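You operate a simulated robot arm through the tools that you are given. There is no shell and no other tool. Be economical: measure what you need, move in short steps, check, and stop when the job is done.

Carry out the task below with a simulated robot arm. There is one attempt and no reset: what you move stays moved.

Task
Take the silver knurled nut from the wooden table and put it on the shelf under the fan stand. Open the middle left drawer, put the bearing on the wooden table away in the inside of the middle left drawer, then shut the drawer. Take the sensor and leave it on top of the spool. Put the 26 metal ring from the wooden table on top of the silver roller there and the 34 metal ring on the silver shackle there. Take the hub on the wooden table and put it away on the top of the rusty drum. Take the rotor from the draining board and put it on the shelf under the small steel bench. Do these in any order. Set down upright: rotor.

It is judged by the outcome, as a careful person would: the job done as asked, and still so three seconds after it is handed in. It fails if anything else is knocked over, pushed out of place, dropped, spilled or broken.

Robot
A 6-joint arm with a two-finger parallel gripper on a trunk, on a base that drives. Base frame: it is fixed to the floor where the robot stands at the start and does not move with it; the origin is under the middle of the robot, x ahead of it, y to its left, z up; the surface under the hand at the start is at about z = 800. Lengths are in mm, angles in degrees, forces in N, time in s.
With the tool pointing down near the work surface it reaches from about 320 to 700 mm from the robot's upright axis, wherever it stands. Its first joint turns from -166.0 to 166.0 degrees. Places, roughly: bearing (7x7x2 cm) [400, -200, 800]; hub (8x8x5 cm) [400, 800, 800]; inside of the middle left drawer [400, -1600, 500]; knurled nut [500, -250, 750]; metal ring [500, 250, 750]; middle left drawer [300, -1600, 500]; roller (8x8x3 cm) [600, 700, 800]; rotor [-5000, 1500, 1000]; sensor (3x3x4 cm) [400, 0, 800]; shackle (6x7x2 cm) [300, 500, 800]; shelf under the fan stand [-3500, 1700, 200]; shelf under the small steel bench [-2700, 1700, 200]; spool (7x7x5 cm) [600, 600, 800]; top of the rusty drum [-6500, -6200, 900]. Payload 4.1 kg.
Tool frame: the origin (TCP) lies between the finger pads and is the grasp point; the fingertips stand 23 mm ahead of it; z points along the fingers, y is the line along which they close. Largest opening 94 mm; finger width 38, thickness 10; the body of the gripper, 54 by 96 mm, starts 39 mm behind the TCP.
Orientation is told as [roll, pitch, yaw] about the base's x, y, z axes, in that order, counted from this pose: with the fingers straight down and closing along the base's y, the tool's x points along the base's -x, its y along +y and its z along -z.

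Tools
- The arm moves only by the tool move_arm. Its arguments are lists of equal length, an entry for each row: "slide": the shift along the tool's x, y, z in m, a list of three; "angular": the turn, a rotation vector about the tool's x, y, z in degrees, a list of three; "jaw": the closure in counts, from 0 (fully open) to 255 (shut). In form: {"slide": [[x, y, z], ...], "angular": [[rx, ry, rz], ...], "jaw": [jaw, ...]}. A call has 1 to 8 rows; each row is the pose to reach, as a shift and turn from the pose commanded when the call began, along the tool's axes at that moment. Each row takes 0.2 s and may step no farther than 50 mm and 8.6 degrees from the row before; otherwise, or with a gripper value out of range, the whole call is refused. Where a pose cannot be reached the arm comes as near as it can. A force on the tool above 40 N (or 10 N above the force at the start of the call, whichever is more), or a blocked arm, ends the call early, and 0.2 s more pass. Each finger travels about 45 mm/s and halts on what it meets, pressing with about 22 N; the grip force reading is that of the motor and also rises with nothing between the fingers. The clock runs only during rows and for 0.2 s after the last one: add rows that repeat a pose to give the fingers time. It gives the time, the measured TCP pose, the force on the tool (base axes), the opening and the grip force at its end, in the units of the frame above (readings bear some noise), with the torque about the TCP (base axes, N m) and any sound that the robot's microphone picked up, and new pictures: "pictures" is both (left out), scene, wrist or none.
- Cameras (640 x 400 px; columns grow to the right, rows downward): "scene" is now at [15.4, 170.9, 1474.4]; the picture's right is [0.04, -1.00, 0.00], its down [-0.79, -0.03, -0.61] and it looks along [0.61, 0.03, -0.79] (base axes); focal length 279 px, centre (320, 200). "wrist" rides on the gripper at [86, 16, -74] in the tool frame; the picture's right is [-0.18, 0.98, 0.00], its down [-0.58, -0.11, -0.81] and it looks along [-0.79, -0.15, 0.59] (tool axes); focal length 243 px, centre (320, 200). There is no depth. A picture from a camera that has moved, and an enlarged one, comes with that camera's place and axes in the base frame and with its lens.
- move_column(by): slides the trunk up (or, below 0, down) by that many mm; the arm and the scene camera ride with it, the base frame stays. It gives what a move gives, with no picture.
- drive_base(legs): drives the robot by 1 to 6 legs, each [ahead, turn to the left] in mm and degrees, along the robot's own axes; the way and the turn of a leg run together, so that a leg with both is an arc; at most 1500 mm and 180 degrees a leg. The arm and the cameras ride along, it lands a little off, and it stops where it bumps. It gives what a move gives, and a new picture of the scene camera.
- head_to(pan, tilt): turns the head with the scene camera to pan (to the left, within 155 degrees either way) and tilt (down, from -29 to 69), counted from straight ahead of the robot. It gives what a move gives, and a new picture of the scene camera.
- inspect(camera, box): a new picture of the part [left, top, right, bottom] of that camera's present view, enlarged. The clock stands still meanwhile.
- hand_in(): hands the job in; it is judged then, once.

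Work in short steps. Places have to be worked out from the pictures, the camera data and where the tool is seen: move nearer, look again, correct. Check each grasp and each placing, and mend what went wrong. You have 483 turns and 360 pictures in all, those below and enlarged ones among them. Open the gripper and draw the arm clear of the work before you hand the job in, unless the task says otherwise; then end with one line.

The tools are called after "Request:" by a JSON object that holds its "api" and its "payload". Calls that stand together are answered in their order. move_arm: Moves the arm, as the interface text tells. Its arguments: {"type":"object","properties":{"slide":{"type":"array","items":{"type":"array","items":{"type":"number"}}},"angular":{"type":"array","items":{"type":"array","items":{"type":"number"}}},"jaw":{"type":"array","items":{"type":"number"}},"pictures":{"type":"string","enum":["both","scene","wrist","none"]}},"required":["slide","angular","jaw"]} The other tools are called the same way: move_column (by) slides the trunk up or down; drive_base (legs) drives the base; head_to (pan, tilt) turns the head that bears the scene camera; inspect (camera, box) takes an enlarged picture of a part of a camera's view; hand_in () hands the job in.

At the start:

```text
time: 0.0
tcp_pos: [474.3, 122.4, 1059.5]
ee_rot: [0.0, 0.0, 0.0]
wrist_force: [0.5, -0.3, -0.2]
wrist_torque: [0.02, -0.03, 0.01]
finger_gap: 93.9
finger_force: 0.0
trunk travel left (down, up): [-450.0, 140.0]
robot x, y, heading: [0.9, 0.6, 0.1]
head pan, tilt: [2.4, 52.3]
```

scene: 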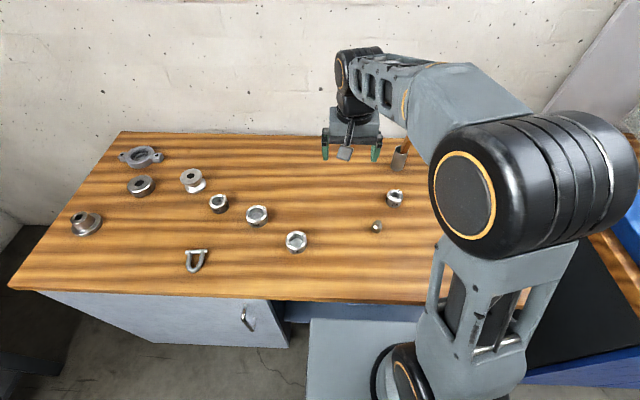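
wrist: 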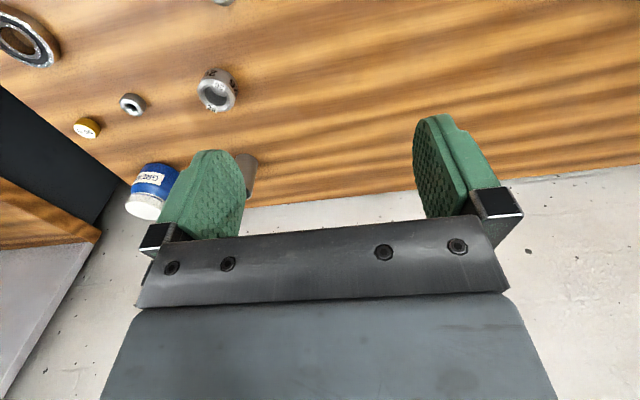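

The scene shows several rings and parts on the table. I enlarge the picture to identify them.

Request:
{"api": "inspect", "payload": {"camera": "scene", "box": [50, 130, 250, 290]}}

Request:
{"api": "inspect", "payload": {"camera": "scene", "box": [200, 150, 440, 290]}}

Request:
{"api": "inspect", "payload": {"camera": "wrist", "box": [0, 0, 320, 200]}}

```text
2.50 times, centred on (150, 210) of scene
camera zoom: at [15.4, 170.9, 1474.4], right [0.04, -1.0, 0.0], down [-0.79, -0.03, -0.61], along [0.61, 0.03, -0.79], focal length 697 px, centre (745, 175)
```

zoom: 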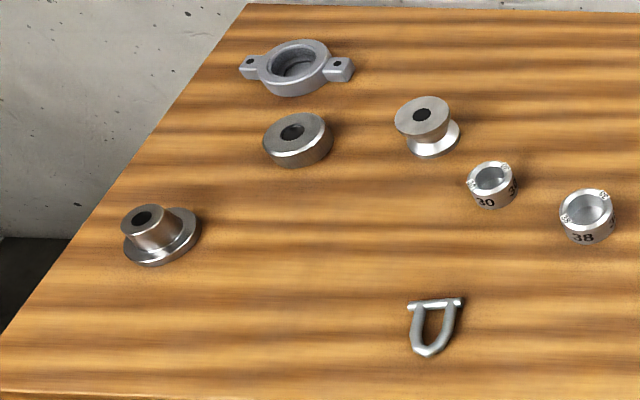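

```text
2.67 times, centred on (320, 220) of scene
camera zoom: at [15.4, 170.9, 1474.4], right [0.04, -1.0, 0.0], down [-0.79, -0.03, -0.61], along [0.61, 0.03, -0.79], focal length 744 px, centre (320, 147)
```

zoom: 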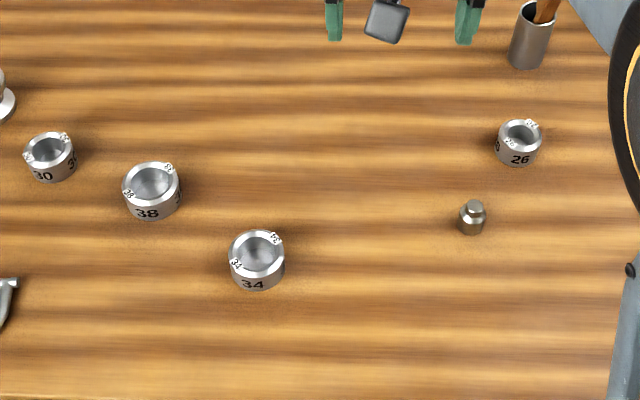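

```text
2.00 times, centred on (160, 100) of wrist
camera zoom: at [388.7, 138.5, 1134.9], right [0.18, 0.98, 0.0], down [0.58, -0.11, 0.81], along [0.79, -0.15, -0.59], focal length 485 px, centre (640, 400)
```

zoom: 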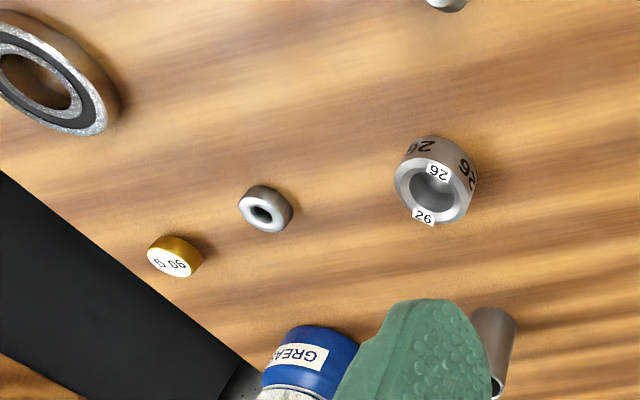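

The objects are identified. Next I move over the sensor, at about (439, 33), for a closer look.

Request:
{"api": "move_arm", "payload": {"slide": [[0.009, -0.022, 0.032], [0.018, -0.045, 0.065], [0.027, -0.067, 0.097], [0.035, -0.089, 0.129]], "angular": [[0, 0, 0], [0, 0, 0], [0, 0, 0], [0, 0, 0]], "jaw": [0, 0, 0, 0]}}

```text
time: 1.0
tcp_pos: [439.3, 33.8, 931.1]
ee_rot: [0.1, 0.1, 0.0]
wrist_force: [0.4, -0.2, -0.3]
wrist_torque: [-0.01, 0.02, -0.03]
finger_gap: 94.0
finger_force: 0.0
trunk travel left (down, up): [-450.0, 140.0]
robot x, y, heading: [-3.3, -0.7, 0.0]
head pan, tilt: [2.4, 52.3]
camera scene: at [15.4, 170.8, 1474.5], right [0.04, -1.0, 0.0], down [-0.79, -0.03, -0.61], along [0.61, 0.03, -0.79], focal length 279 px, centre (320, 200)
camera wrist: at [353.7, 49.5, 1005.8], right [0.18, 0.98, 0.0], down [0.58, -0.11, 0.81], along [0.79, -0.15, -0.59], focal length 243 px, centre (320, 200)
```

scene: 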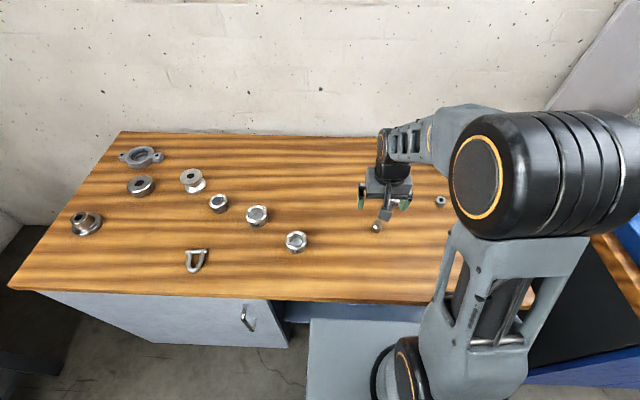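
wrist: 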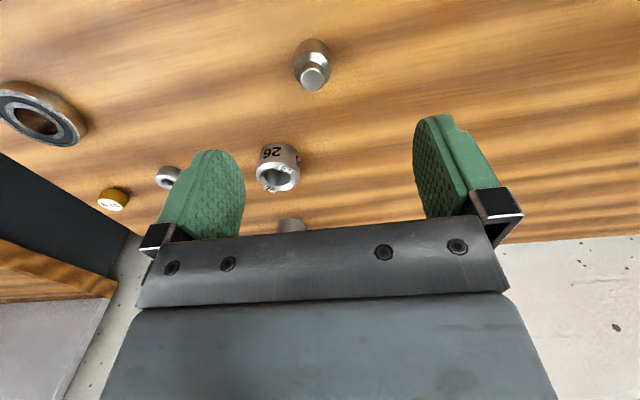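

The sensor sits at about (434, 29). I lower the open fingers around it.

Request:
{"api": "move_arm", "payload": {"slide": [[0.005, -0.005, 0.035], [0.005, -0.005, 0.07], [0.005, -0.005, 0.1]], "angular": [[0, 0, 0], [0, 0, 0], [0, 0, 0]], "jaw": [0, 0, 0]}}

Request:
{"api": "move_arm", "payload": {"slide": [[0, 0, 0], [0, 0, 0], [0, 0, 0], [0, 0, 0], [0, 0, 0]], "angular": [[0, 0, 0], [0, 0, 0], [0, 0, 0], [0, 0, 0], [0, 0, 0]], "jaw": [255, 255, 255, 255, 255], "pictures": "wrist"}}

```text
time: 1.8
tcp_pos: [436.9, 29.1, 828.8]
ee_rot: [0.0, 0.0, 0.0]
wrist_force: [-0.5, -0.7, 0.6]
wrist_torque: [-0.02, 0.01, 0.02]
finger_gap: 94.2
finger_force: 0.0
trunk travel left (down, up): [-450.0, 140.0]
robot x, y, heading: [-1.7, 0.7, -0.1]
head pan, tilt: [2.4, 52.3]
camera scene: at [15.5, 171.0, 1474.5], right [0.04, -1.0, 0.0], down [-0.79, -0.03, -0.61], along [0.61, 0.03, -0.79], focal length 279 px, centre (320, 200)
camera wrist: at [350.1, 44.7, 904.9], right [0.18, 0.98, 0.0], down [0.58, -0.11, 0.81], along [0.79, -0.15, -0.59], focal length 243 px, centre (320, 200)
```

scene: 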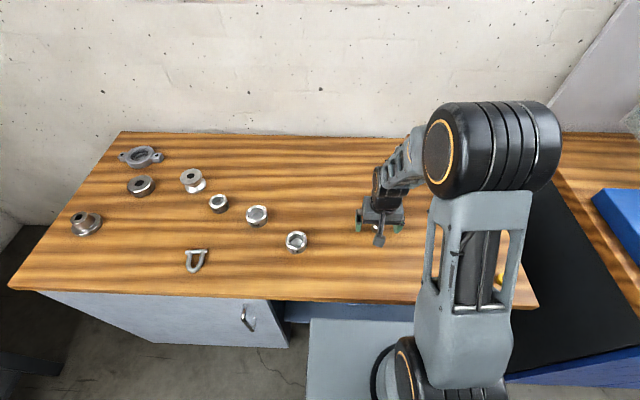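
wrist: 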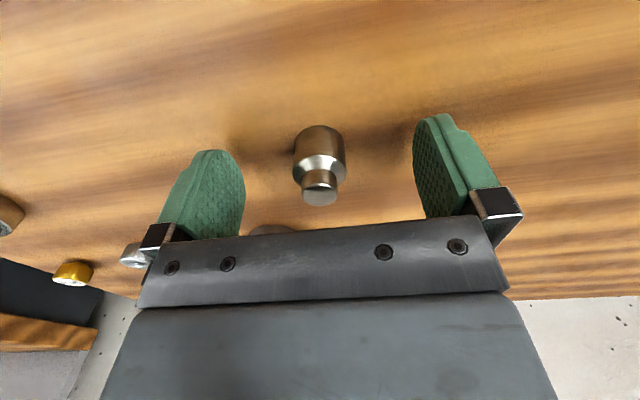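

```text
time: 3.0
tcp_pos: [434.7, 28.8, 830.5]
ee_rot: [0.0, 0.0, 0.0]
wrist_force: [0.4, 0.3, -0.8]
wrist_torque: [0.0, 0.03, -0.02]
finger_gap: 26.7
finger_force: 22.0
trunk travel left (down, up): [-450.0, 140.0]
robot x, y, heading: [0.6, 4.6, 0.0]
head pan, tilt: [2.4, 52.3]
camera wrist: at [350.0, 44.7, 905.3], right [0.18, 0.98, 0.0], down [0.58, -0.11, 0.81], along [0.79, -0.15, -0.59], focal length 243 px, centre (320, 200)
```

wrist: 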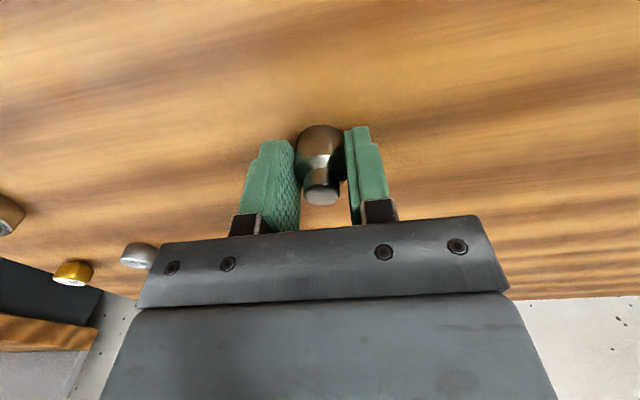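

The sensor is gripped, with a gap of 26.7. I lift it high, then look down at the base's surroundings before driving.

Request:
{"api": "move_arm", "payload": {"slide": [[0, 0, -0.045], [0, 0, -0.09], [0, 0, -0.135], [0, 0, -0.18]], "angular": [[0, 0, 0], [0, 0, 0], [0, 0, 0], [0, 0, 0]], "jaw": [255, 255, 255, 255], "pictures": "none"}}

Request:
{"api": "head_to", "payload": {"pan": 20, "tilt": 69}}

```text
time: 4.0
tcp_pos: [434.2, 27.9, 1012.2]
ee_rot: [0.0, 0.1, 0.1]
wrist_force: [0.0, 1.1, 0.6]
wrist_torque: [-0.02, 0.01, 0.02]
finger_gap: 0.0
finger_force: 22.0
trunk travel left (down, up): [-450.0, 140.0]
robot x, y, heading: [0.5, -1.1, -0.1]
head pan, tilt: [2.4, 52.3]
```

```text
time: 4.8
tcp_pos: [434.9, 27.7, 1011.3]
ee_rot: [-0.1, 0.1, 0.1]
wrist_force: [-0.2, 0.5, -0.7]
wrist_torque: [0.0, 0.02, 0.0]
finger_gap: 0.2
finger_force: 22.2
trunk travel left (down, up): [-450.0, 140.0]
robot x, y, heading: [-2.3, -0.9, 0.1]
head pan, tilt: [20.0, 68.8]
camera scene: at [-6.8, 186.9, 1455.5], right [0.34, -0.94, 0.0], down [-0.88, -0.32, -0.36], along [0.34, 0.12, -0.93], focal length 279 px, centre (320, 200)
```

scene: 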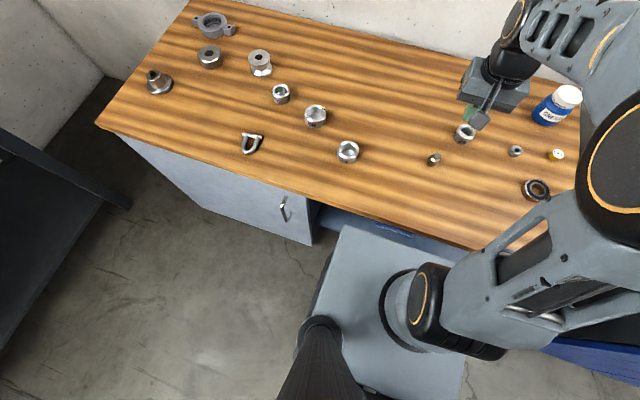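

The sensor slipped out of the grip and still stands on the table. I go back lower around it and check.

Request:
{"api": "move_arm", "payload": {"slide": [[0, 0, 0], [0, 0, 0], [0, 0, 0], [0, 0, 0], [-0.003, 0.001, 0.04], [-0.003, 0.001, 0.085], [-0.003, 0.001, 0.13]], "angular": [[0, 0, 0], [0, 0, 0], [0, 0, 0], [0, 0, 0], [0, 0, 0], [0, 0, 0], [0, 0, 0]], "jaw": [0, 0, 0, 0, 0, 0, 0], "pictures": "wrist"}}

```text
time: 6.4
tcp_pos: [435.8, 30.0, 883.0]
ee_rot: [-0.1, 0.1, 0.0]
wrist_force: [-0.6, 0.3, 0.4]
wrist_torque: [-0.04, 0.0, 0.01]
finger_gap: 94.0
finger_force: 0.1
trunk travel left (down, up): [-450.0, 140.0]
robot x, y, heading: [-1.6, 0.5, 0.3]
head pan, tilt: [20.0, 68.8]
camera wrist: at [350.7, 45.6, 957.9], right [0.18, 0.98, 0.0], down [0.58, -0.11, 0.81], along [0.79, -0.15, -0.59], focal length 243 px, centre (320, 200)
```

wrist: 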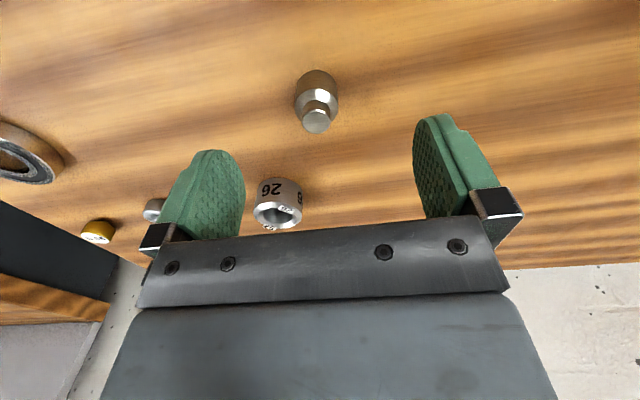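

It is upright at about (437, 29). I go down to TCP z of about 825 and close.

Request:
{"api": "move_arm", "payload": {"slide": [[-0.001, 0, 0.03], [-0.001, 0, 0.058], [-0.001, 0, 0.058], [-0.001, 0, 0.058], [-0.001, 0, 0.058], [-0.001, 0, 0.058], [-0.001, 0, 0.058]], "angular": [[0, 0, 0], [0, 0, 0], [0, 0, 0], [0, 0, 0], [0, 0, 0], [0, 0, 0], [0, 0, 0]], "jaw": [0, 0, 255, 255, 255, 255, 255], "pictures": "none"}}

Request:
{"api": "move_arm", "payload": {"slide": [[0, 0, -0.01], [0, 0, -0.02], [0, 0, -0.03], [0, 0, -0.04]], "angular": [[0, 0, 0], [0, 0, 0], [0, 0, 0], [0, 0, 0]], "jaw": [255, 255, 255, 255], "pictures": "wrist"}}

```text
time: 8.0
tcp_pos: [437.8, 29.3, 822.9]
ee_rot: [0.0, 0.0, 0.0]
wrist_force: [0.5, -0.6, -0.3]
wrist_torque: [0.02, 0.03, 0.01]
finger_gap: 26.8
finger_force: 22.3
trunk travel left (down, up): [-450.0, 140.0]
robot x, y, heading: [-1.4, 0.4, 0.0]
head pan, tilt: [20.0, 68.8]
```

```text
time: 9.0
tcp_pos: [437.7, 30.5, 864.0]
ee_rot: [0.0, 0.1, 0.0]
wrist_force: [0.7, -1.0, 0.1]
wrist_torque: [0.03, 0.0, 0.0]
finger_gap: 27.2
finger_force: 21.6
trunk travel left (down, up): [-450.0, 140.0]
robot x, y, heading: [-2.2, -1.5, -0.0]
head pan, tilt: [20.0, 68.8]
camera wrist: at [352.4, 45.7, 938.1], right [0.18, 0.98, 0.0], down [0.58, -0.11, 0.81], along [0.79, -0.15, -0.59], focal length 243 px, centre (320, 200)
```

wrist: 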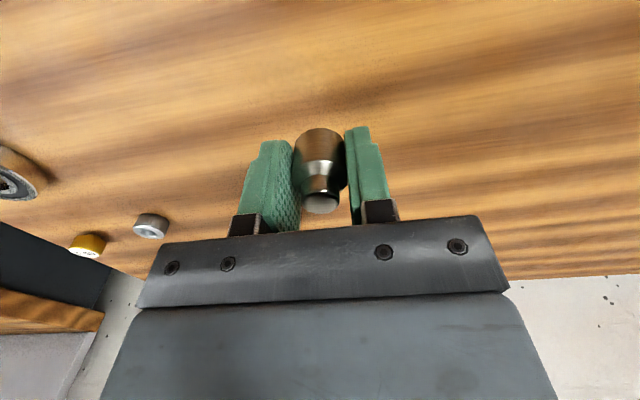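

The sensor is held. I lift it further slowly before driving.

Request:
{"api": "move_arm", "payload": {"slide": [[0, 0, -0.02], [0, 0, -0.04], [0, 0, -0.06], [0, 0, -0.08], [0, 0, -0.1], [0, 0, -0.12], [0, 0, -0.14], [0, 0, -0.16]], "angular": [[0, 0, 0], [0, 0, 0], [0, 0, 0], [0, 0, 0], [0, 0, 0], [0, 0, 0], [0, 0, 0], [0, 0, 0]], "jaw": [255, 255, 255, 255, 255, 255, 255, 255], "pictures": "none"}}

Request:
{"api": "drive_base", "payload": {"legs": [[-150, 0], [0, 75], [386, 0], [0, 15], [280, 0]]}}

```text
time: 10.8
tcp_pos: [437.3, 29.8, 1023.4]
ee_rot: [0.1, 0.2, 0.0]
wrist_force: [1.0, 0.4, -0.6]
wrist_torque: [-0.01, 0.0, 0.01]
finger_gap: 27.1
finger_force: 22.3
trunk travel left (down, up): [-450.0, 140.0]
robot x, y, heading: [2.3, 1.1, 0.0]
head pan, tilt: [20.0, 68.8]
```

```text
time: 19.9
tcp_pos: [-81.5, 1088.6, 1023.5]
ee_rot: [0.0, 0.0, 89.8]
wrist_force: [-0.2, 0.1, -0.7]
wrist_torque: [0.03, 0.04, -0.04]
finger_gap: 27.1
finger_force: 22.2
trunk travel left (down, up): [-450.0, 140.0]
robot x, y, heading: [-54.3, 650.5, 89.9]
head pan, tilt: [20.0, 68.8]
camera scene: at [-237.1, 645.0, 1455.5], right [0.94, 0.34, 0.0], down [0.32, -0.88, -0.36], along [-0.12, 0.34, -0.93], focal length 279 px, centre (320, 200)
```

scene: 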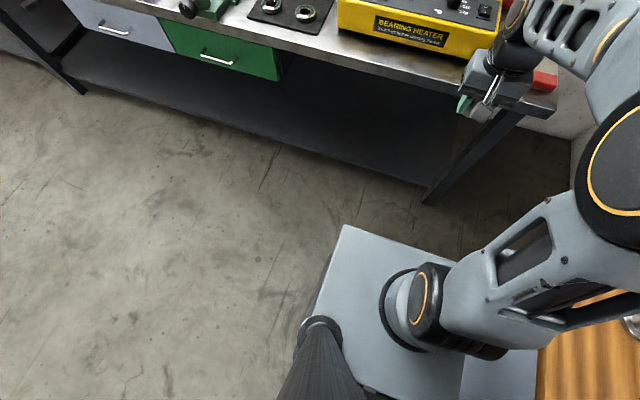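

The drive landed well, at (-54, 650) with heading 90. I swing the arm to the right over the table, keeping it high.

Request:
{"api": "move_arm", "payload": {"slide": [[-0.0003, -0.0483, 0], [0.0047, -0.0963, 0], [0.0149, -0.1435, 0], [0.0302, -0.1893, 0], [0.0505, -0.2331, 0], [0.0754, -0.2745, 0], [0.1047, -0.3129, 0], [0.1381, -0.3478, 0]], "angular": [[0, 0, 5.6], [0, 0, 11.2], [0, 0, 16.8], [0, 0, 22.4], [0, 0, 28], [0, 0, 33.6], [0, 0, 39.2], [0, 0, 44.8]], "jaw": [255, 255, 255, 255, 255, 255, 255, 255], "pictures": "none"}}

Request:
{"api": "head_to", "payload": {"pan": -75, "tilt": 55}}

```text
time: 21.7
tcp_pos: [268.6, 948.9, 1024.4]
ee_rot: [0.1, 0.1, 44.8]
wrist_force: [-0.4, 0.8, -0.8]
wrist_torque: [0.0, 0.0, 0.05]
finger_gap: 27.1
finger_force: 22.1
trunk travel left (down, up): [-450.0, 140.0]
robot x, y, heading: [-51.4, 652.0, 89.6]
head pan, tilt: [20.0, 68.8]
```

```text
time: 23.4
tcp_pos: [268.2, 949.4, 1024.1]
ee_rot: [0.0, 0.0, 45.0]
wrist_force: [0.1, -0.6, 0.6]
wrist_torque: [0.04, 0.02, 0.0]
finger_gap: 27.1
finger_force: 22.4
trunk travel left (down, up): [-450.0, 140.0]
robot x, y, heading: [-48.8, 648.3, 90.0]
head pan, tilt: [-75.0, 55.0]
camera scene: at [-148.3, 610.6, 1471.0], right [0.26, -0.97, 0.0], down [-0.79, -0.21, -0.57], along [0.55, 0.15, -0.82], focal length 279 px, centre (320, 200)
```

scene: 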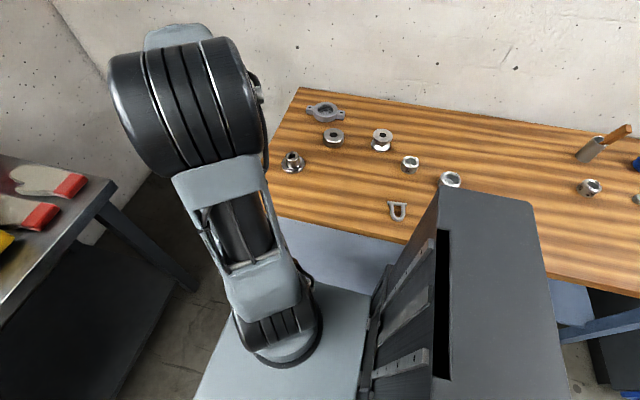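

Continuing the swing until the tool points toward the table (yaw 0).

Request:
{"api": "move_arm", "payload": {"slide": [[0.0043, -0.0479, 0], [0.0139, -0.0952, 0], [0.0287, -0.1413, 0], [0.0485, -0.1854, 0], [0.073, -0.227, 0], [0.102, -0.2658, 0], [0.135, -0.3011, 0], [0.1717, -0.3326, 0]], "angular": [[0, 0, 5.6], [0, 0, 11.2], [0, 0, 16.8], [0, 0, 22.4], [0, 0, 28], [0, 0, 33.6], [0, 0, 39.2], [0, 0, 44.8]], "jaw": [255, 255, 255, 255, 255, 255, 255, 255]}}

```text
time: 25.2
tcp_pos: [382.4, 591.7, 1021.7]
ee_rot: [-0.2, 0.1, 0.1]
wrist_force: [0.0, -0.2, -1.6]
wrist_torque: [0.01, 0.01, 0.0]
finger_gap: 27.3
finger_force: 22.1
trunk travel left (down, up): [-450.0, 140.0]
robot x, y, heading: [-52.1, 650.6, 89.9]
head pan, tilt: [-75.0, 55.0]
camera scene: at [-148.2, 610.4, 1471.0], right [0.25, -0.97, 0.0], down [-0.79, -0.21, -0.57], along [0.55, 0.15, -0.82], focal length 279 px, centre (320, 200)
camera wrist: at [296.2, 608.3, 1097.0], right [0.18, 0.98, 0.0], down [0.58, -0.11, 0.81], along [0.79, -0.15, -0.59], focal length 243 px, centre (320, 200)
```

scene: 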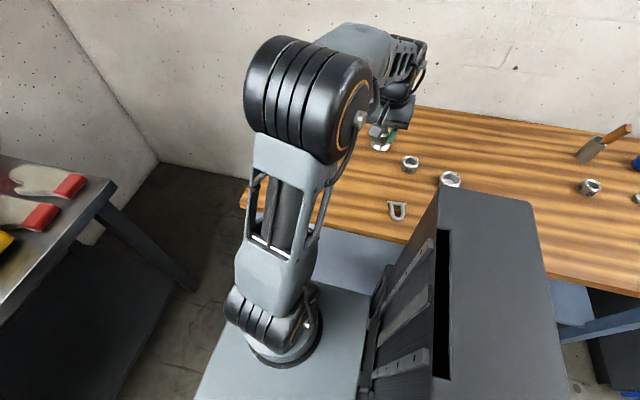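
wrist: 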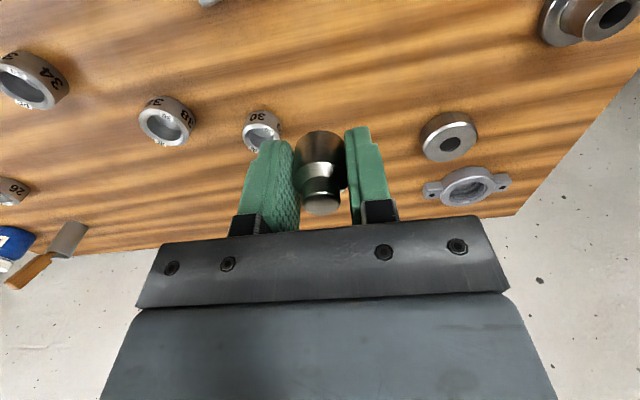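

The spool hides behind the held sensor. I extend over it to bring it into the upper part of the wrist view.

Request:
{"api": "move_arm", "payload": {"slide": [[-0.045, 0, 0.012], [-0.09, 0, 0.025], [-0.135, 0, 0.045], [-0.178, 0, 0.06]], "angular": [[0, 0, 0], [0, 0, 0], [0, 0, 0], [0, 0, 0]], "jaw": [255, 255, 255, 255], "pictures": "wrist"}}

```text
time: 26.2
tcp_pos: [560.3, 591.4, 959.2]
ee_rot: [0.0, 0.1, 0.2]
wrist_force: [0.1, 0.4, -0.4]
wrist_torque: [0.03, -0.02, -0.02]
finger_gap: 27.2
finger_force: 22.1
trunk travel left (down, up): [-450.0, 140.0]
robot x, y, heading: [-55.1, 647.0, 89.8]
head pan, tilt: [-75.0, 55.0]
camera wrist: at [474.7, 606.3, 1034.6], right [0.18, 0.98, 0.0], down [0.58, -0.11, 0.8], along [0.79, -0.15, -0.59], focal length 243 px, centre (320, 200)
```

wrist: 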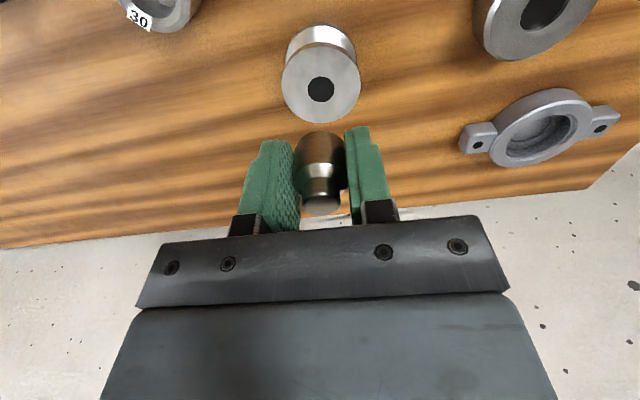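

The spool top centre is at about (575, 587, 850). I move over it and come down to just above.

Request:
{"api": "move_arm", "payload": {"slide": [[-0.0145, -0.0045, 0.02], [-0.0145, -0.0045, 0.05], [-0.0145, -0.0045, 0.075]], "angular": [[0, 0, 0], [0, 0, 0], [0, 0, 0]], "jaw": [255, 255, 255], "pictures": "wrist"}}

```text
time: 27.0
tcp_pos: [574.8, 590.3, 887.7]
ee_rot: [0.0, -0.1, 0.1]
wrist_force: [0.6, 0.2, -0.2]
wrist_torque: [0.0, -0.02, -0.02]
finger_gap: 27.1
finger_force: 22.2
trunk travel left (down, up): [-450.0, 140.0]
robot x, y, heading: [-47.8, 650.9, 89.8]
head pan, tilt: [-75.0, 55.0]
camera wrist: at [488.6, 604.9, 962.0], right [0.18, 0.98, 0.0], down [0.58, -0.11, 0.81], along [0.79, -0.15, -0.59], focal length 243 px, centre (320, 200)
```

wrist: 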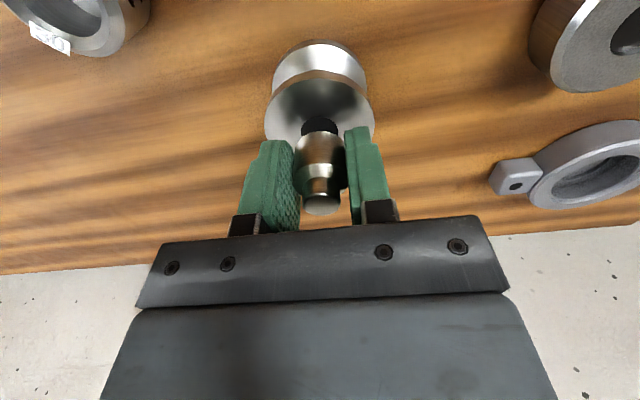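

Aligned with the hole within about 2 mm. I descend gently until contact.

Request:
{"api": "move_arm", "payload": {"slide": [[0.002, 0, 0.005], [0.002, 0, 0.008], [0.002, 0, 0.01], [0.002, 0, 0.011]], "angular": [[0, 0, 0], [0, 0, 0], [0, 0, 0], [0, 0, 0]], "jaw": [255, 255, 255, 255], "pictures": "wrist"}}

```text
time: 28.0
tcp_pos: [572.3, 589.2, 877.3]
ee_rot: [0.1, 0.0, 0.2]
wrist_force: [-0.2, -0.2, -0.7]
wrist_torque: [0.02, 0.01, -0.02]
finger_gap: 27.2
finger_force: 22.3
trunk travel left (down, up): [-450.0, 140.0]
robot x, y, heading: [-51.5, 649.3, 89.7]
head pan, tilt: [-75.0, 55.0]
camera wrist: at [486.2, 603.4, 951.2], right [0.18, 0.98, 0.0], down [0.58, -0.11, 0.81], along [0.79, -0.15, -0.59], focal length 243 px, centre (320, 200)
```

wrist: 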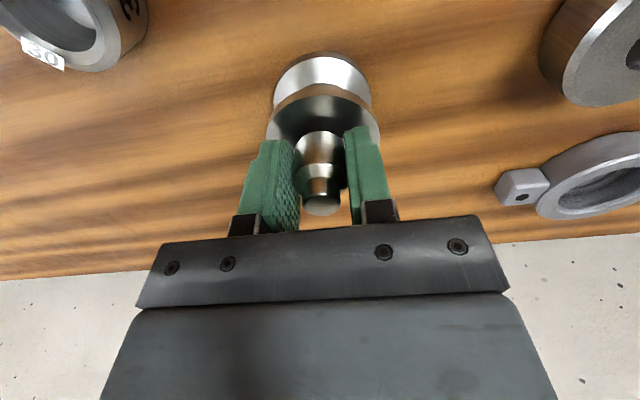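

No contact yet, so I go down a little further.

Request:
{"api": "move_arm", "payload": {"slide": [[0, 0, 0.001], [0, 0, 0.002], [0, 0, 0.003], [0, 0, 0.004]], "angular": [[0, 0, 0], [0, 0, 0], [0, 0, 0], [0, 0, 0]], "jaw": [255, 255, 255, 255], "pictures": "none"}}

```text
time: 29.0
tcp_pos: [570.7, 588.0, 872.3]
ee_rot: [0.0, 0.0, 0.3]
wrist_force: [0.2, 0.2, -0.1]
wrist_torque: [-0.02, 0.02, 0.01]
finger_gap: 27.2
finger_force: 21.8
trunk travel left (down, up): [-450.0, 140.0]
robot x, y, heading: [-51.7, 651.1, 90.0]
head pan, tilt: [-75.0, 55.0]
```

Request:
{"api": "move_arm", "payload": {"slide": [[0, 0, 0.001], [0, 0, 0.002], [0, 0, 0.003], [0, 0, 0.004]], "angular": [[0, 0, 0], [0, 0, 0], [0, 0, 0], [0, 0, 0]], "jaw": [255, 255, 255, 255], "pictures": "wrist"}}

```text
time: 30.0
tcp_pos: [570.4, 587.4, 870.3]
ee_rot: [0.1, -0.1, 0.1]
wrist_force: [1.1, -0.1, 3.1]
wrist_torque: [0.07, 0.0, -0.01]
finger_gap: 27.3
finger_force: 21.9
trunk travel left (down, up): [-450.0, 140.0]
robot x, y, heading: [-50.1, 650.6, 90.0]
head pan, tilt: [-75.0, 55.0]
camera wrist: at [485.7, 603.0, 944.3], right [0.18, 0.98, 0.0], down [0.58, -0.11, 0.81], along [0.79, -0.15, -0.59], focal length 243 px, centre (320, 200)
```

wrist: 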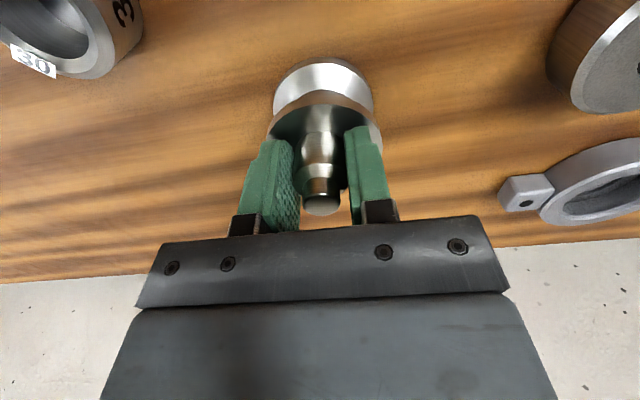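

Contact at 3 N upward. I release and lift straight up.

Request:
{"api": "move_arm", "payload": {"slide": [[0, 0, 0], [0, 0, 0], [0, 0, 0], [0, 0, -0.02], [0, 0, -0.05], [0, 0, -0.09]], "angular": [[0, 0, 0], [0, 0, 0], [0, 0, 0], [0, 0, 0], [0, 0, 0], [0, 0, 0]], "jaw": [120, 100, 80, 80, 80, 80], "pictures": "wrist"}}

```text
time: 31.4
tcp_pos: [571.0, 588.3, 961.8]
ee_rot: [0.0, 0.1, 0.2]
wrist_force: [-0.4, 0.6, -0.4]
wrist_torque: [-0.03, -0.03, 0.03]
finger_gap: 64.5
finger_force: 0.1
trunk travel left (down, up): [-450.0, 140.0]
robot x, y, heading: [-50.6, 651.2, 89.9]
head pan, tilt: [-75.0, 55.0]
camera wrist: at [485.1, 604.1, 1035.7], right [0.18, 0.98, 0.0], down [0.58, -0.11, 0.81], along [0.79, -0.15, -0.59], focal length 243 px, centre (320, 200)
```

wrist: 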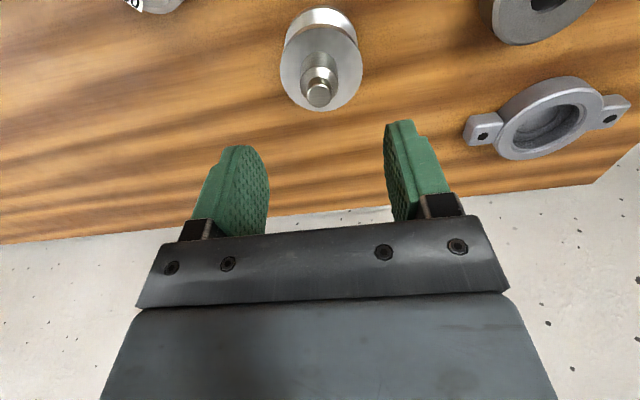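

The sensor stands upright on the spool. Next I fetch the 34 ring at about (379, 252), moving above it.

Request:
{"api": "move_arm", "payload": {"slide": [[0.024, -0.042, 0.004], [0.048, -0.084, 0.008], [0.072, -0.126, 0.012], [0.096, -0.168, 0.016], [0.12, -0.21, 0.02], [0.144, -0.252, 0.024], [0.168, -0.294, 0.028], [0.192, -0.336, 0.032]], "angular": [[0, 0, 0], [0, 0, 0], [0, 0, 0], [0, 0, 0], [0, 0, 0], [0, 0, 0], [0, 0, 0], [0, 0, 0]], "jaw": [80, 80, 80, 40, 0, 0, 0, 0]}}

```text
time: 33.2
tcp_pos: [394.2, 262.5, 937.6]
ee_rot: [-0.7, -0.6, 1.9]
wrist_force: [-0.1, 0.1, 0.3]
wrist_torque: [-0.01, 0.02, 0.03]
finger_gap: 94.0
finger_force: 0.0
trunk travel left (down, up): [-450.0, 140.0]
robot x, y, heading: [-51.0, 649.8, 89.6]
head pan, tilt: [-75.0, 55.0]
camera scene: at [-147.9, 611.3, 1473.5], right [0.26, -0.97, 0.0], down [-0.79, -0.21, -0.57], along [0.55, 0.15, -0.82], focal length 279 px, centre (320, 200)
camera wrist: at [307.0, 275.3, 1011.2], right [0.15, 0.99, -0.01], down [0.58, -0.08, 0.81], along [0.8, -0.13, -0.58], focal length 243 px, centre (320, 200)
```

scene: 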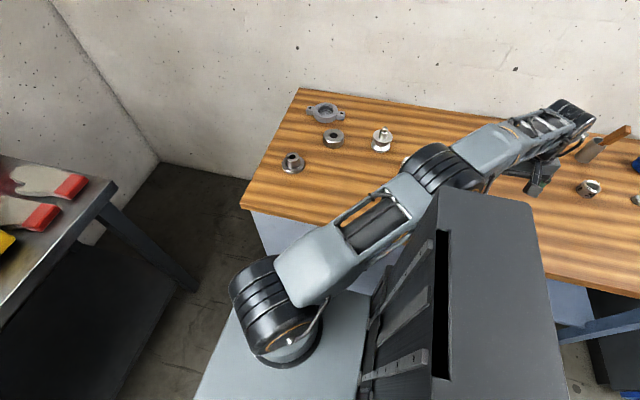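
wrist: 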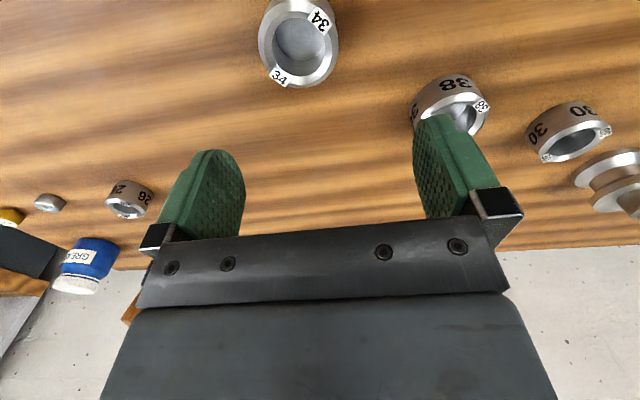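

The arm stretches past the column and didn't quite reach. I back the base 250 mm to sit nearer the 34 ring.

Request:
{"api": "drive_base", "payload": {"legs": [[-250, 0]]}}

```text
time: 35.0
tcp_pos: [391.4, 10.4, 930.0]
ee_rot: [-0.3, -0.3, 1.8]
wrist_force: [-0.6, -0.4, -0.7]
wrist_torque: [0.0, -0.05, 0.0]
finger_gap: 94.2
finger_force: 0.0
trunk travel left (down, up): [-450.0, 140.0]
robot x, y, heading: [-51.7, 399.8, 90.0]
head pan, tilt: [-75.0, 55.0]
camera scene: at [-149.0, 358.8, 1470.8], right [0.26, -0.97, 0.0], down [-0.79, -0.21, -0.57], along [0.55, 0.15, -0.82], focal length 279 px, centre (320, 200)
```

scene: 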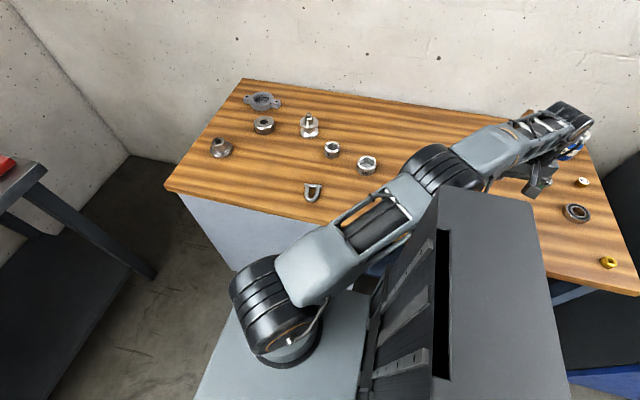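

Moving back over the 34 ring at about (383, 248).

Request:
{"api": "move_arm", "payload": {"slide": [[0, 0.048, 0], [0, 0.096, 0], [0, 0.143, 0], [0, 0.19, 0.01], [0.0005, 0.238, 0.02]], "angular": [[0, 0, 0], [0, 0, 0.5], [0, 0, 1], [0, 0, 1.5], [0.3, -0.3, 1.8]], "jaw": [0, 0, 0, 0, 0], "pictures": "wrist"}}

```text
time: 36.2
tcp_pos: [385.1, 251.3, 910.3]
ee_rot: [-0.6, -0.6, -0.1]
wrist_force: [1.2, -0.9, 0.2]
wrist_torque: [-0.01, -0.03, 0.02]
finger_gap: 93.9
finger_force: 0.1
trunk travel left (down, up): [-450.0, 140.0]
robot x, y, heading: [-53.5, 396.9, 89.4]
head pan, tilt: [-75.0, 55.0]
camera wrist: at [298.3, 266.4, 982.7], right [0.19, 0.98, -0.01], down [0.57, -0.1, 0.81], along [0.8, -0.16, -0.58], focal length 243 px, centre (320, 200)
```

wrist: 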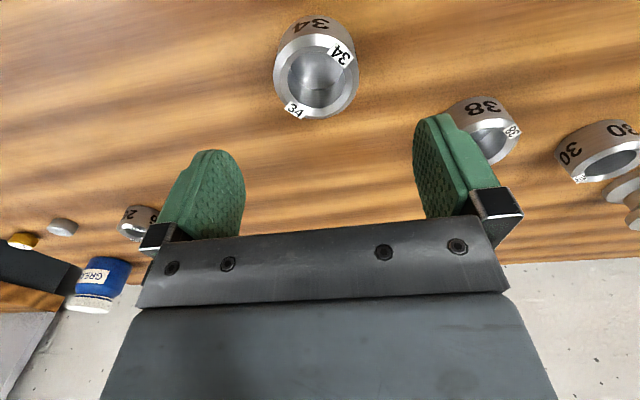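

Ring centre is at about (382, 246). I level the tool, descend to z of about 828, and grip.

Request:
{"api": "move_arm", "payload": {"slide": [[0.003, -0.005, 0.03], [0.003, -0.005, 0.06], [0.003, -0.005, 0.083]], "angular": [[-0.3, 0.3, 0], [-0.6, 0.6, 0], [-0.6, 0.6, 0]], "jaw": [0, 0, 0], "pictures": "none"}}

Request:
{"api": "move_arm", "payload": {"slide": [[0, 0, 0], [0, 0, 0], [0, 0, 0], [0, 0, 0], [0, 0, 0]], "angular": [[0, 0, 0], [0, 0, 0], [0, 0, 0], [0, 0, 0], [0, 0, 0]], "jaw": [255, 255, 255, 255, 255], "pictures": "wrist"}}

```text
time: 37.0
tcp_pos: [384.7, 241.9, 826.6]
ee_rot: [0.0, 0.0, -0.1]
wrist_force: [0.0, 0.4, 0.6]
wrist_torque: [0.03, 0.01, 0.0]
finger_gap: 93.9
finger_force: 0.0
trunk travel left (down, up): [-450.0, 140.0]
robot x, y, heading: [-52.8, 398.9, 90.1]
head pan, tilt: [-75.0, 55.0]
```

```text
time: 38.2
tcp_pos: [383.8, 241.9, 825.9]
ee_rot: [0.0, 0.0, 0.0]
wrist_force: [-0.6, 0.1, -0.2]
wrist_torque: [-0.02, -0.02, -0.01]
finger_gap: 54.0
finger_force: 22.1
trunk travel left (down, up): [-450.0, 140.0]
robot x, y, heading: [-52.1, 398.6, 89.7]
head pan, tilt: [-75.0, 55.0]
camera wrist: at [297.9, 256.7, 901.4], right [0.18, 0.98, 0.0], down [0.58, -0.11, 0.81], along [0.79, -0.15, -0.59], focal length 243 px, centre (320, 200)
```

wrist: 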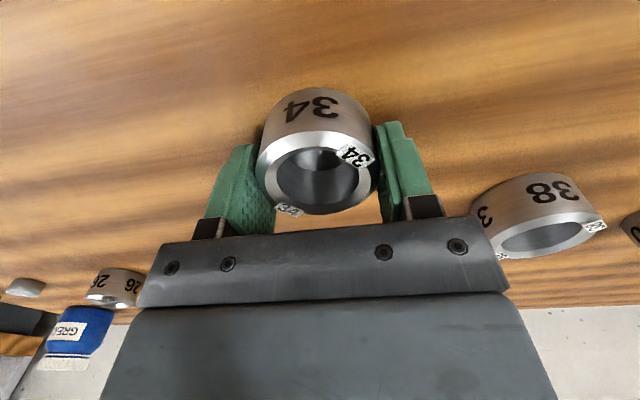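

The 34 ring is gripped (54 mm). I lift it slowly, then carry it toward the shackle.

Request:
{"api": "move_arm", "payload": {"slide": [[0, 0, -0.012], [0, 0, -0.03], [0, 0, -0.055], [0, 0, -0.085], [0.01, 0.03, -0.105], [0.02, 0.07, -0.105], [0.03, 0.11, -0.105], [0.04, 0.15, -0.105]], "angular": [[0, 0, 0], [0, 0, 0], [0, 0, 0], [0, 0, 0], [0, 0, 0], [0, 0, 0], [0, 0, 0], [0, 0, 0]], "jaw": [255, 255, 255, 255, 255, 255, 255, 255], "pictures": "none"}}

Request:
{"api": "move_arm", "payload": {"slide": [[0.01, 0.035, 0], [0.02, 0.07, 0], [0.024, 0.108, 0]], "angular": [[0, 0, 0], [0, 0, 0], [0, 0, 0]], "jaw": [255, 255, 255], "pictures": "wrist"}}

```text
time: 40.0
tcp_pos: [341.1, 391.5, 933.3]
ee_rot: [0.0, 0.0, -0.1]
wrist_force: [-0.9, -0.8, -1.2]
wrist_torque: [0.0, 0.02, 0.01]
finger_gap: 54.3
finger_force: 21.8
trunk travel left (down, up): [-450.0, 140.0]
robot x, y, heading: [-50.0, 398.3, 89.9]
head pan, tilt: [-75.0, 55.0]
```

```text
time: 40.8
tcp_pos: [317.5, 500.5, 933.8]
ee_rot: [0.0, 0.0, 0.1]
wrist_force: [-0.2, 0.3, -0.7]
wrist_torque: [0.0, 0.0, -0.01]
finger_gap: 54.2
finger_force: 22.2
trunk travel left (down, up): [-450.0, 140.0]
robot x, y, heading: [-53.8, 397.7, 89.4]
head pan, tilt: [-75.0, 55.0]
camera wrist: at [232.6, 515.6, 1006.6], right [0.18, 0.98, 0.0], down [0.58, -0.11, 0.81], along [0.79, -0.15, -0.59], focal length 243 px, centre (320, 200)
```

wrist: 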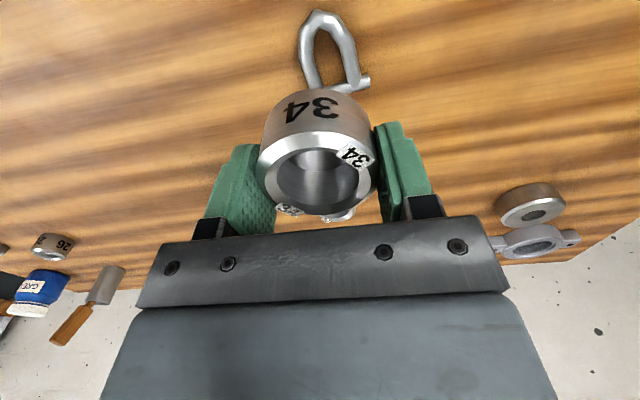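

The shackle is seen lying with its bow toward the robot. I zoom in to judge where a level seat is.

Request:
{"api": "inspect", "payload": {"camera": "wrist", "box": [260, 0, 420, 100]}}

Request:
{"api": "inspect", "payload": {"camera": "scene", "box": [280, 160, 360, 220]}}

```text
4.00 times, centred on (340, 50) of wrist
camera zoom: at [232.6, 515.6, 1006.6], right [0.18, 0.98, 0.0], down [0.58, -0.11, 0.81], along [0.79, -0.15, -0.59], focal length 970 px, centre (240, 800)
```

zoom: 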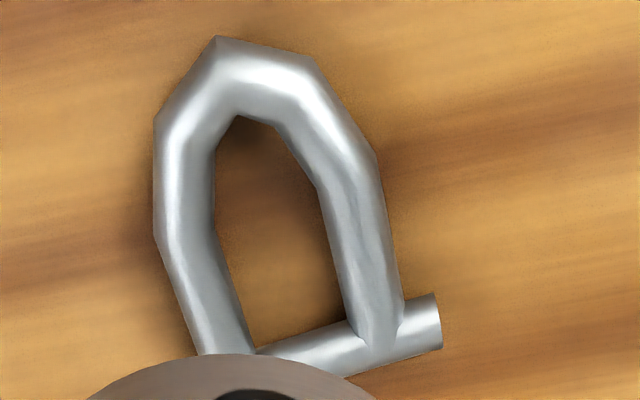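

```text
6.67 times, centred on (320, 190) of scene
camera zoom: at [-149.1, 358.9, 1471.0], right [0.26, -0.97, 0.0], down [-0.79, -0.21, -0.57], along [0.55, 0.15, -0.82], focal length 1860 px, centre (320, 267)
```

zoom: 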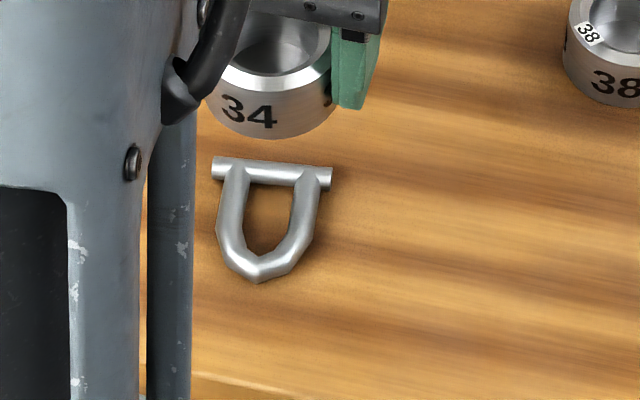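

The shackle is centred at about (318, 508). The ring's centre sits about 5 mm behind the TCP, so I target TCP (323, 508) and come down to 858.

Request:
{"api": "move_arm", "payload": {"slide": [[-0.003, 0.004, 0.02], [-0.0055, 0.0075, 0.05], [-0.0055, 0.0075, 0.075]], "angular": [[0, 0, 0], [0, 0, 0], [0, 0, 0]], "jaw": [255, 255, 255]}}

```text
time: 41.6
tcp_pos: [323.4, 507.5, 857.4]
ee_rot: [-0.1, 0.0, 0.0]
wrist_force: [0.8, -0.2, -0.5]
wrist_torque: [-0.02, -0.01, 0.06]
finger_gap: 54.4
finger_force: 22.1
trunk travel left (down, up): [-450.0, 140.0]
robot x, y, heading: [-51.6, 398.9, 90.0]
head pan, tilt: [-75.0, 55.0]
camera scene: at [-148.9, 359.0, 1471.0], right [0.26, -0.97, 0.0], down [-0.79, -0.21, -0.57], along [0.55, 0.15, -0.82], focal length 279 px, centre (320, 200)
camera wrist: at [239.2, 523.1, 931.4], right [0.18, 0.98, 0.0], down [0.58, -0.11, 0.81], along [0.79, -0.15, -0.59], focal length 243 px, centre (320, 200)
```

scene: 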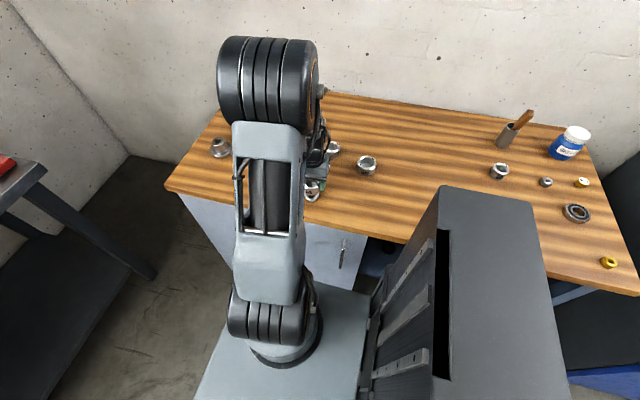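
wrist: 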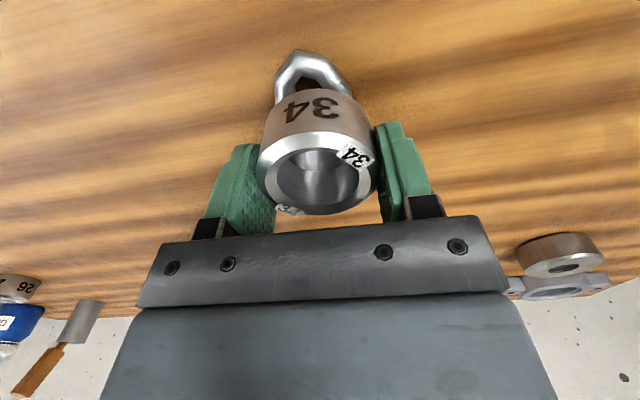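

Alignment holds. Descending gently to contact.

Request:
{"api": "move_arm", "payload": {"slide": [[0, 0, 0.004], [0, 0, 0.007], [0, 0, 0.009], [0, 0, 0.011], [0, 0, 0.013]], "angular": [[0, 0, 0], [0, 0, 0], [0, 0, 0], [0, 0, 0], [0, 0, 0]], "jaw": [255, 255, 255, 255, 255], "pictures": "none"}}

Request:
{"api": "move_arm", "payload": {"slide": [[0, 0, 0.001], [0, 0, 0.002], [0, 0, 0.003], [0, 0, 0.004]], "angular": [[0, 0, 0], [0, 0, 0], [0, 0, 0], [0, 0, 0]], "jaw": [255, 255, 255, 255], "pictures": "none"}}

```text
time: 42.8
tcp_pos: [324.4, 509.3, 843.9]
ee_rot: [-0.1, 0.0, 0.0]
wrist_force: [0.2, 0.2, -1.8]
wrist_torque: [-0.02, -0.01, 0.0]
finger_gap: 54.1
finger_force: 22.1
trunk travel left (down, up): [-450.0, 140.0]
robot x, y, heading: [-55.2, 400.4, 89.7]
head pan, tilt: [-75.0, 55.0]
```

```text
time: 43.8
tcp_pos: [323.4, 507.3, 838.8]
ee_rot: [-0.1, -0.1, 0.0]
wrist_force: [-1.1, -1.1, 16.5]
wrist_torque: [-0.08, 0.07, -0.03]
finger_gap: 54.4
finger_force: 22.5
trunk travel left (down, up): [-450.0, 140.0]
robot x, y, heading: [-51.0, 398.7, 89.8]
head pan, tilt: [-75.0, 55.0]
```

Contact at 16 N and nearly torque-free, so it sits level. I ease back slightly, then release and lift.

Request:
{"api": "move_arm", "payload": {"slide": [[0, 0, -0.001], [0, 0, -0.001], [0, 0, -0.001], [0, 0, -0.001], [0, 0, -0.02], [0, 0, -0.05], [0, 0, -0.09]], "angular": [[0, 0, 0], [0, 0, 0], [0, 0, 0], [0, 0, 0], [0, 0, 0], [0, 0, 0], [0, 0, 0]], "jaw": [255, 60, 40, 30, 30, 30, 30], "pictures": "wrist"}}

```text
time: 45.4
tcp_pos: [322.2, 507.1, 927.6]
ee_rot: [0.0, 0.1, 0.0]
wrist_force: [-0.3, -0.1, -0.6]
wrist_torque: [0.01, -0.01, 0.04]
finger_gap: 82.8
finger_force: 0.0
trunk travel left (down, up): [-450.0, 140.0]
robot x, y, heading: [-50.5, 396.5, 89.9]
head pan, tilt: [-75.0, 55.0]
camera wrist: at [237.7, 522.3, 1003.1], right [0.18, 0.98, 0.0], down [0.58, -0.11, 0.81], along [0.79, -0.15, -0.59], focal length 243 px, centre (320, 200)
```

wrist: 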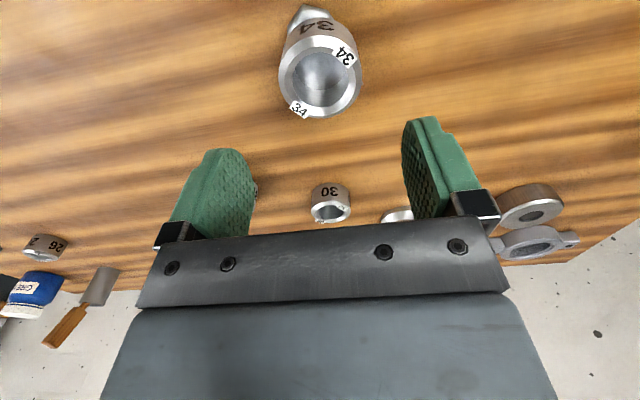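

The 34 ring rests on the shackle. I back the base to y of about 150 for the 26 ring.

Request:
{"api": "drive_base", "payload": {"legs": [[-250, 0]]}}

Request:
{"api": "move_arm", "payload": {"slide": [[-0.027, -0.036, 0], [-0.054, -0.072, 0], [-0.08, -0.108, 0], [-0.107, -0.144, 0], [-0.134, -0.181, 0], [-0.16, -0.217, 0], [-0.187, -0.253, 0], [-0.213, -0.289, 0]], "angular": [[0, 0, 0], [0, 0, 0], [0, 0, 0], [0, 0, 0], [0, 0, 0], [0, 0, 0], [0, 0, 0], [0, 0, 0]], "jaw": [0, 0, 0, 0, 0, 0, 0, 0], "pictures": "wrist"}}

```text
time: 47.2
tcp_pos: [322.5, 254.8, 929.2]
ee_rot: [0.0, 0.0, -0.2]
wrist_force: [0.1, 0.4, -0.4]
wrist_torque: [-0.02, 0.0, -0.04]
finger_gap: 83.0
finger_force: 0.0
trunk travel left (down, up): [-450.0, 140.0]
robot x, y, heading: [-54.8, 146.3, 89.4]
head pan, tilt: [-75.0, 55.0]
camera scene: at [-150.4, 107.6, 1471.0], right [0.25, -0.97, 0.0], down [-0.79, -0.21, -0.57], along [0.55, 0.15, -0.82], focal length 279 px, centre (320, 200)
```

scene: 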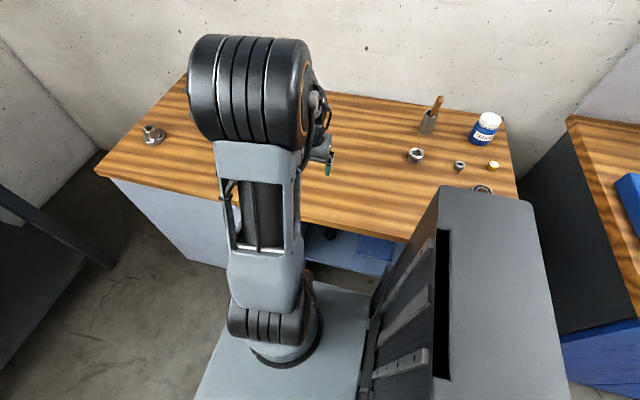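

```text
time: 49.0
tcp_pos: [535.0, -34.6, 925.6]
ee_rot: [0.1, 0.2, -0.2]
wrist_force: [0.1, 0.9, 0.8]
wrist_torque: [0.02, 0.01, -0.02]
finger_gap: 94.1
finger_force: 0.1
trunk travel left (down, up): [-450.0, 140.0]
robot x, y, heading: [-55.6, 149.0, 89.6]
head pan, tilt: [-75.0, 55.0]
camera wrist: at [449.5, -19.4, 999.7], right [0.19, 0.98, 0.0], down [0.58, -0.11, 0.8], along [0.79, -0.15, -0.59], focal length 243 px, centre (320, 200)
```

wrist: 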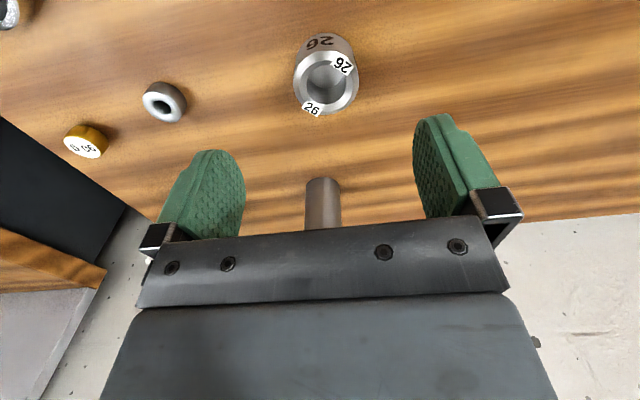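

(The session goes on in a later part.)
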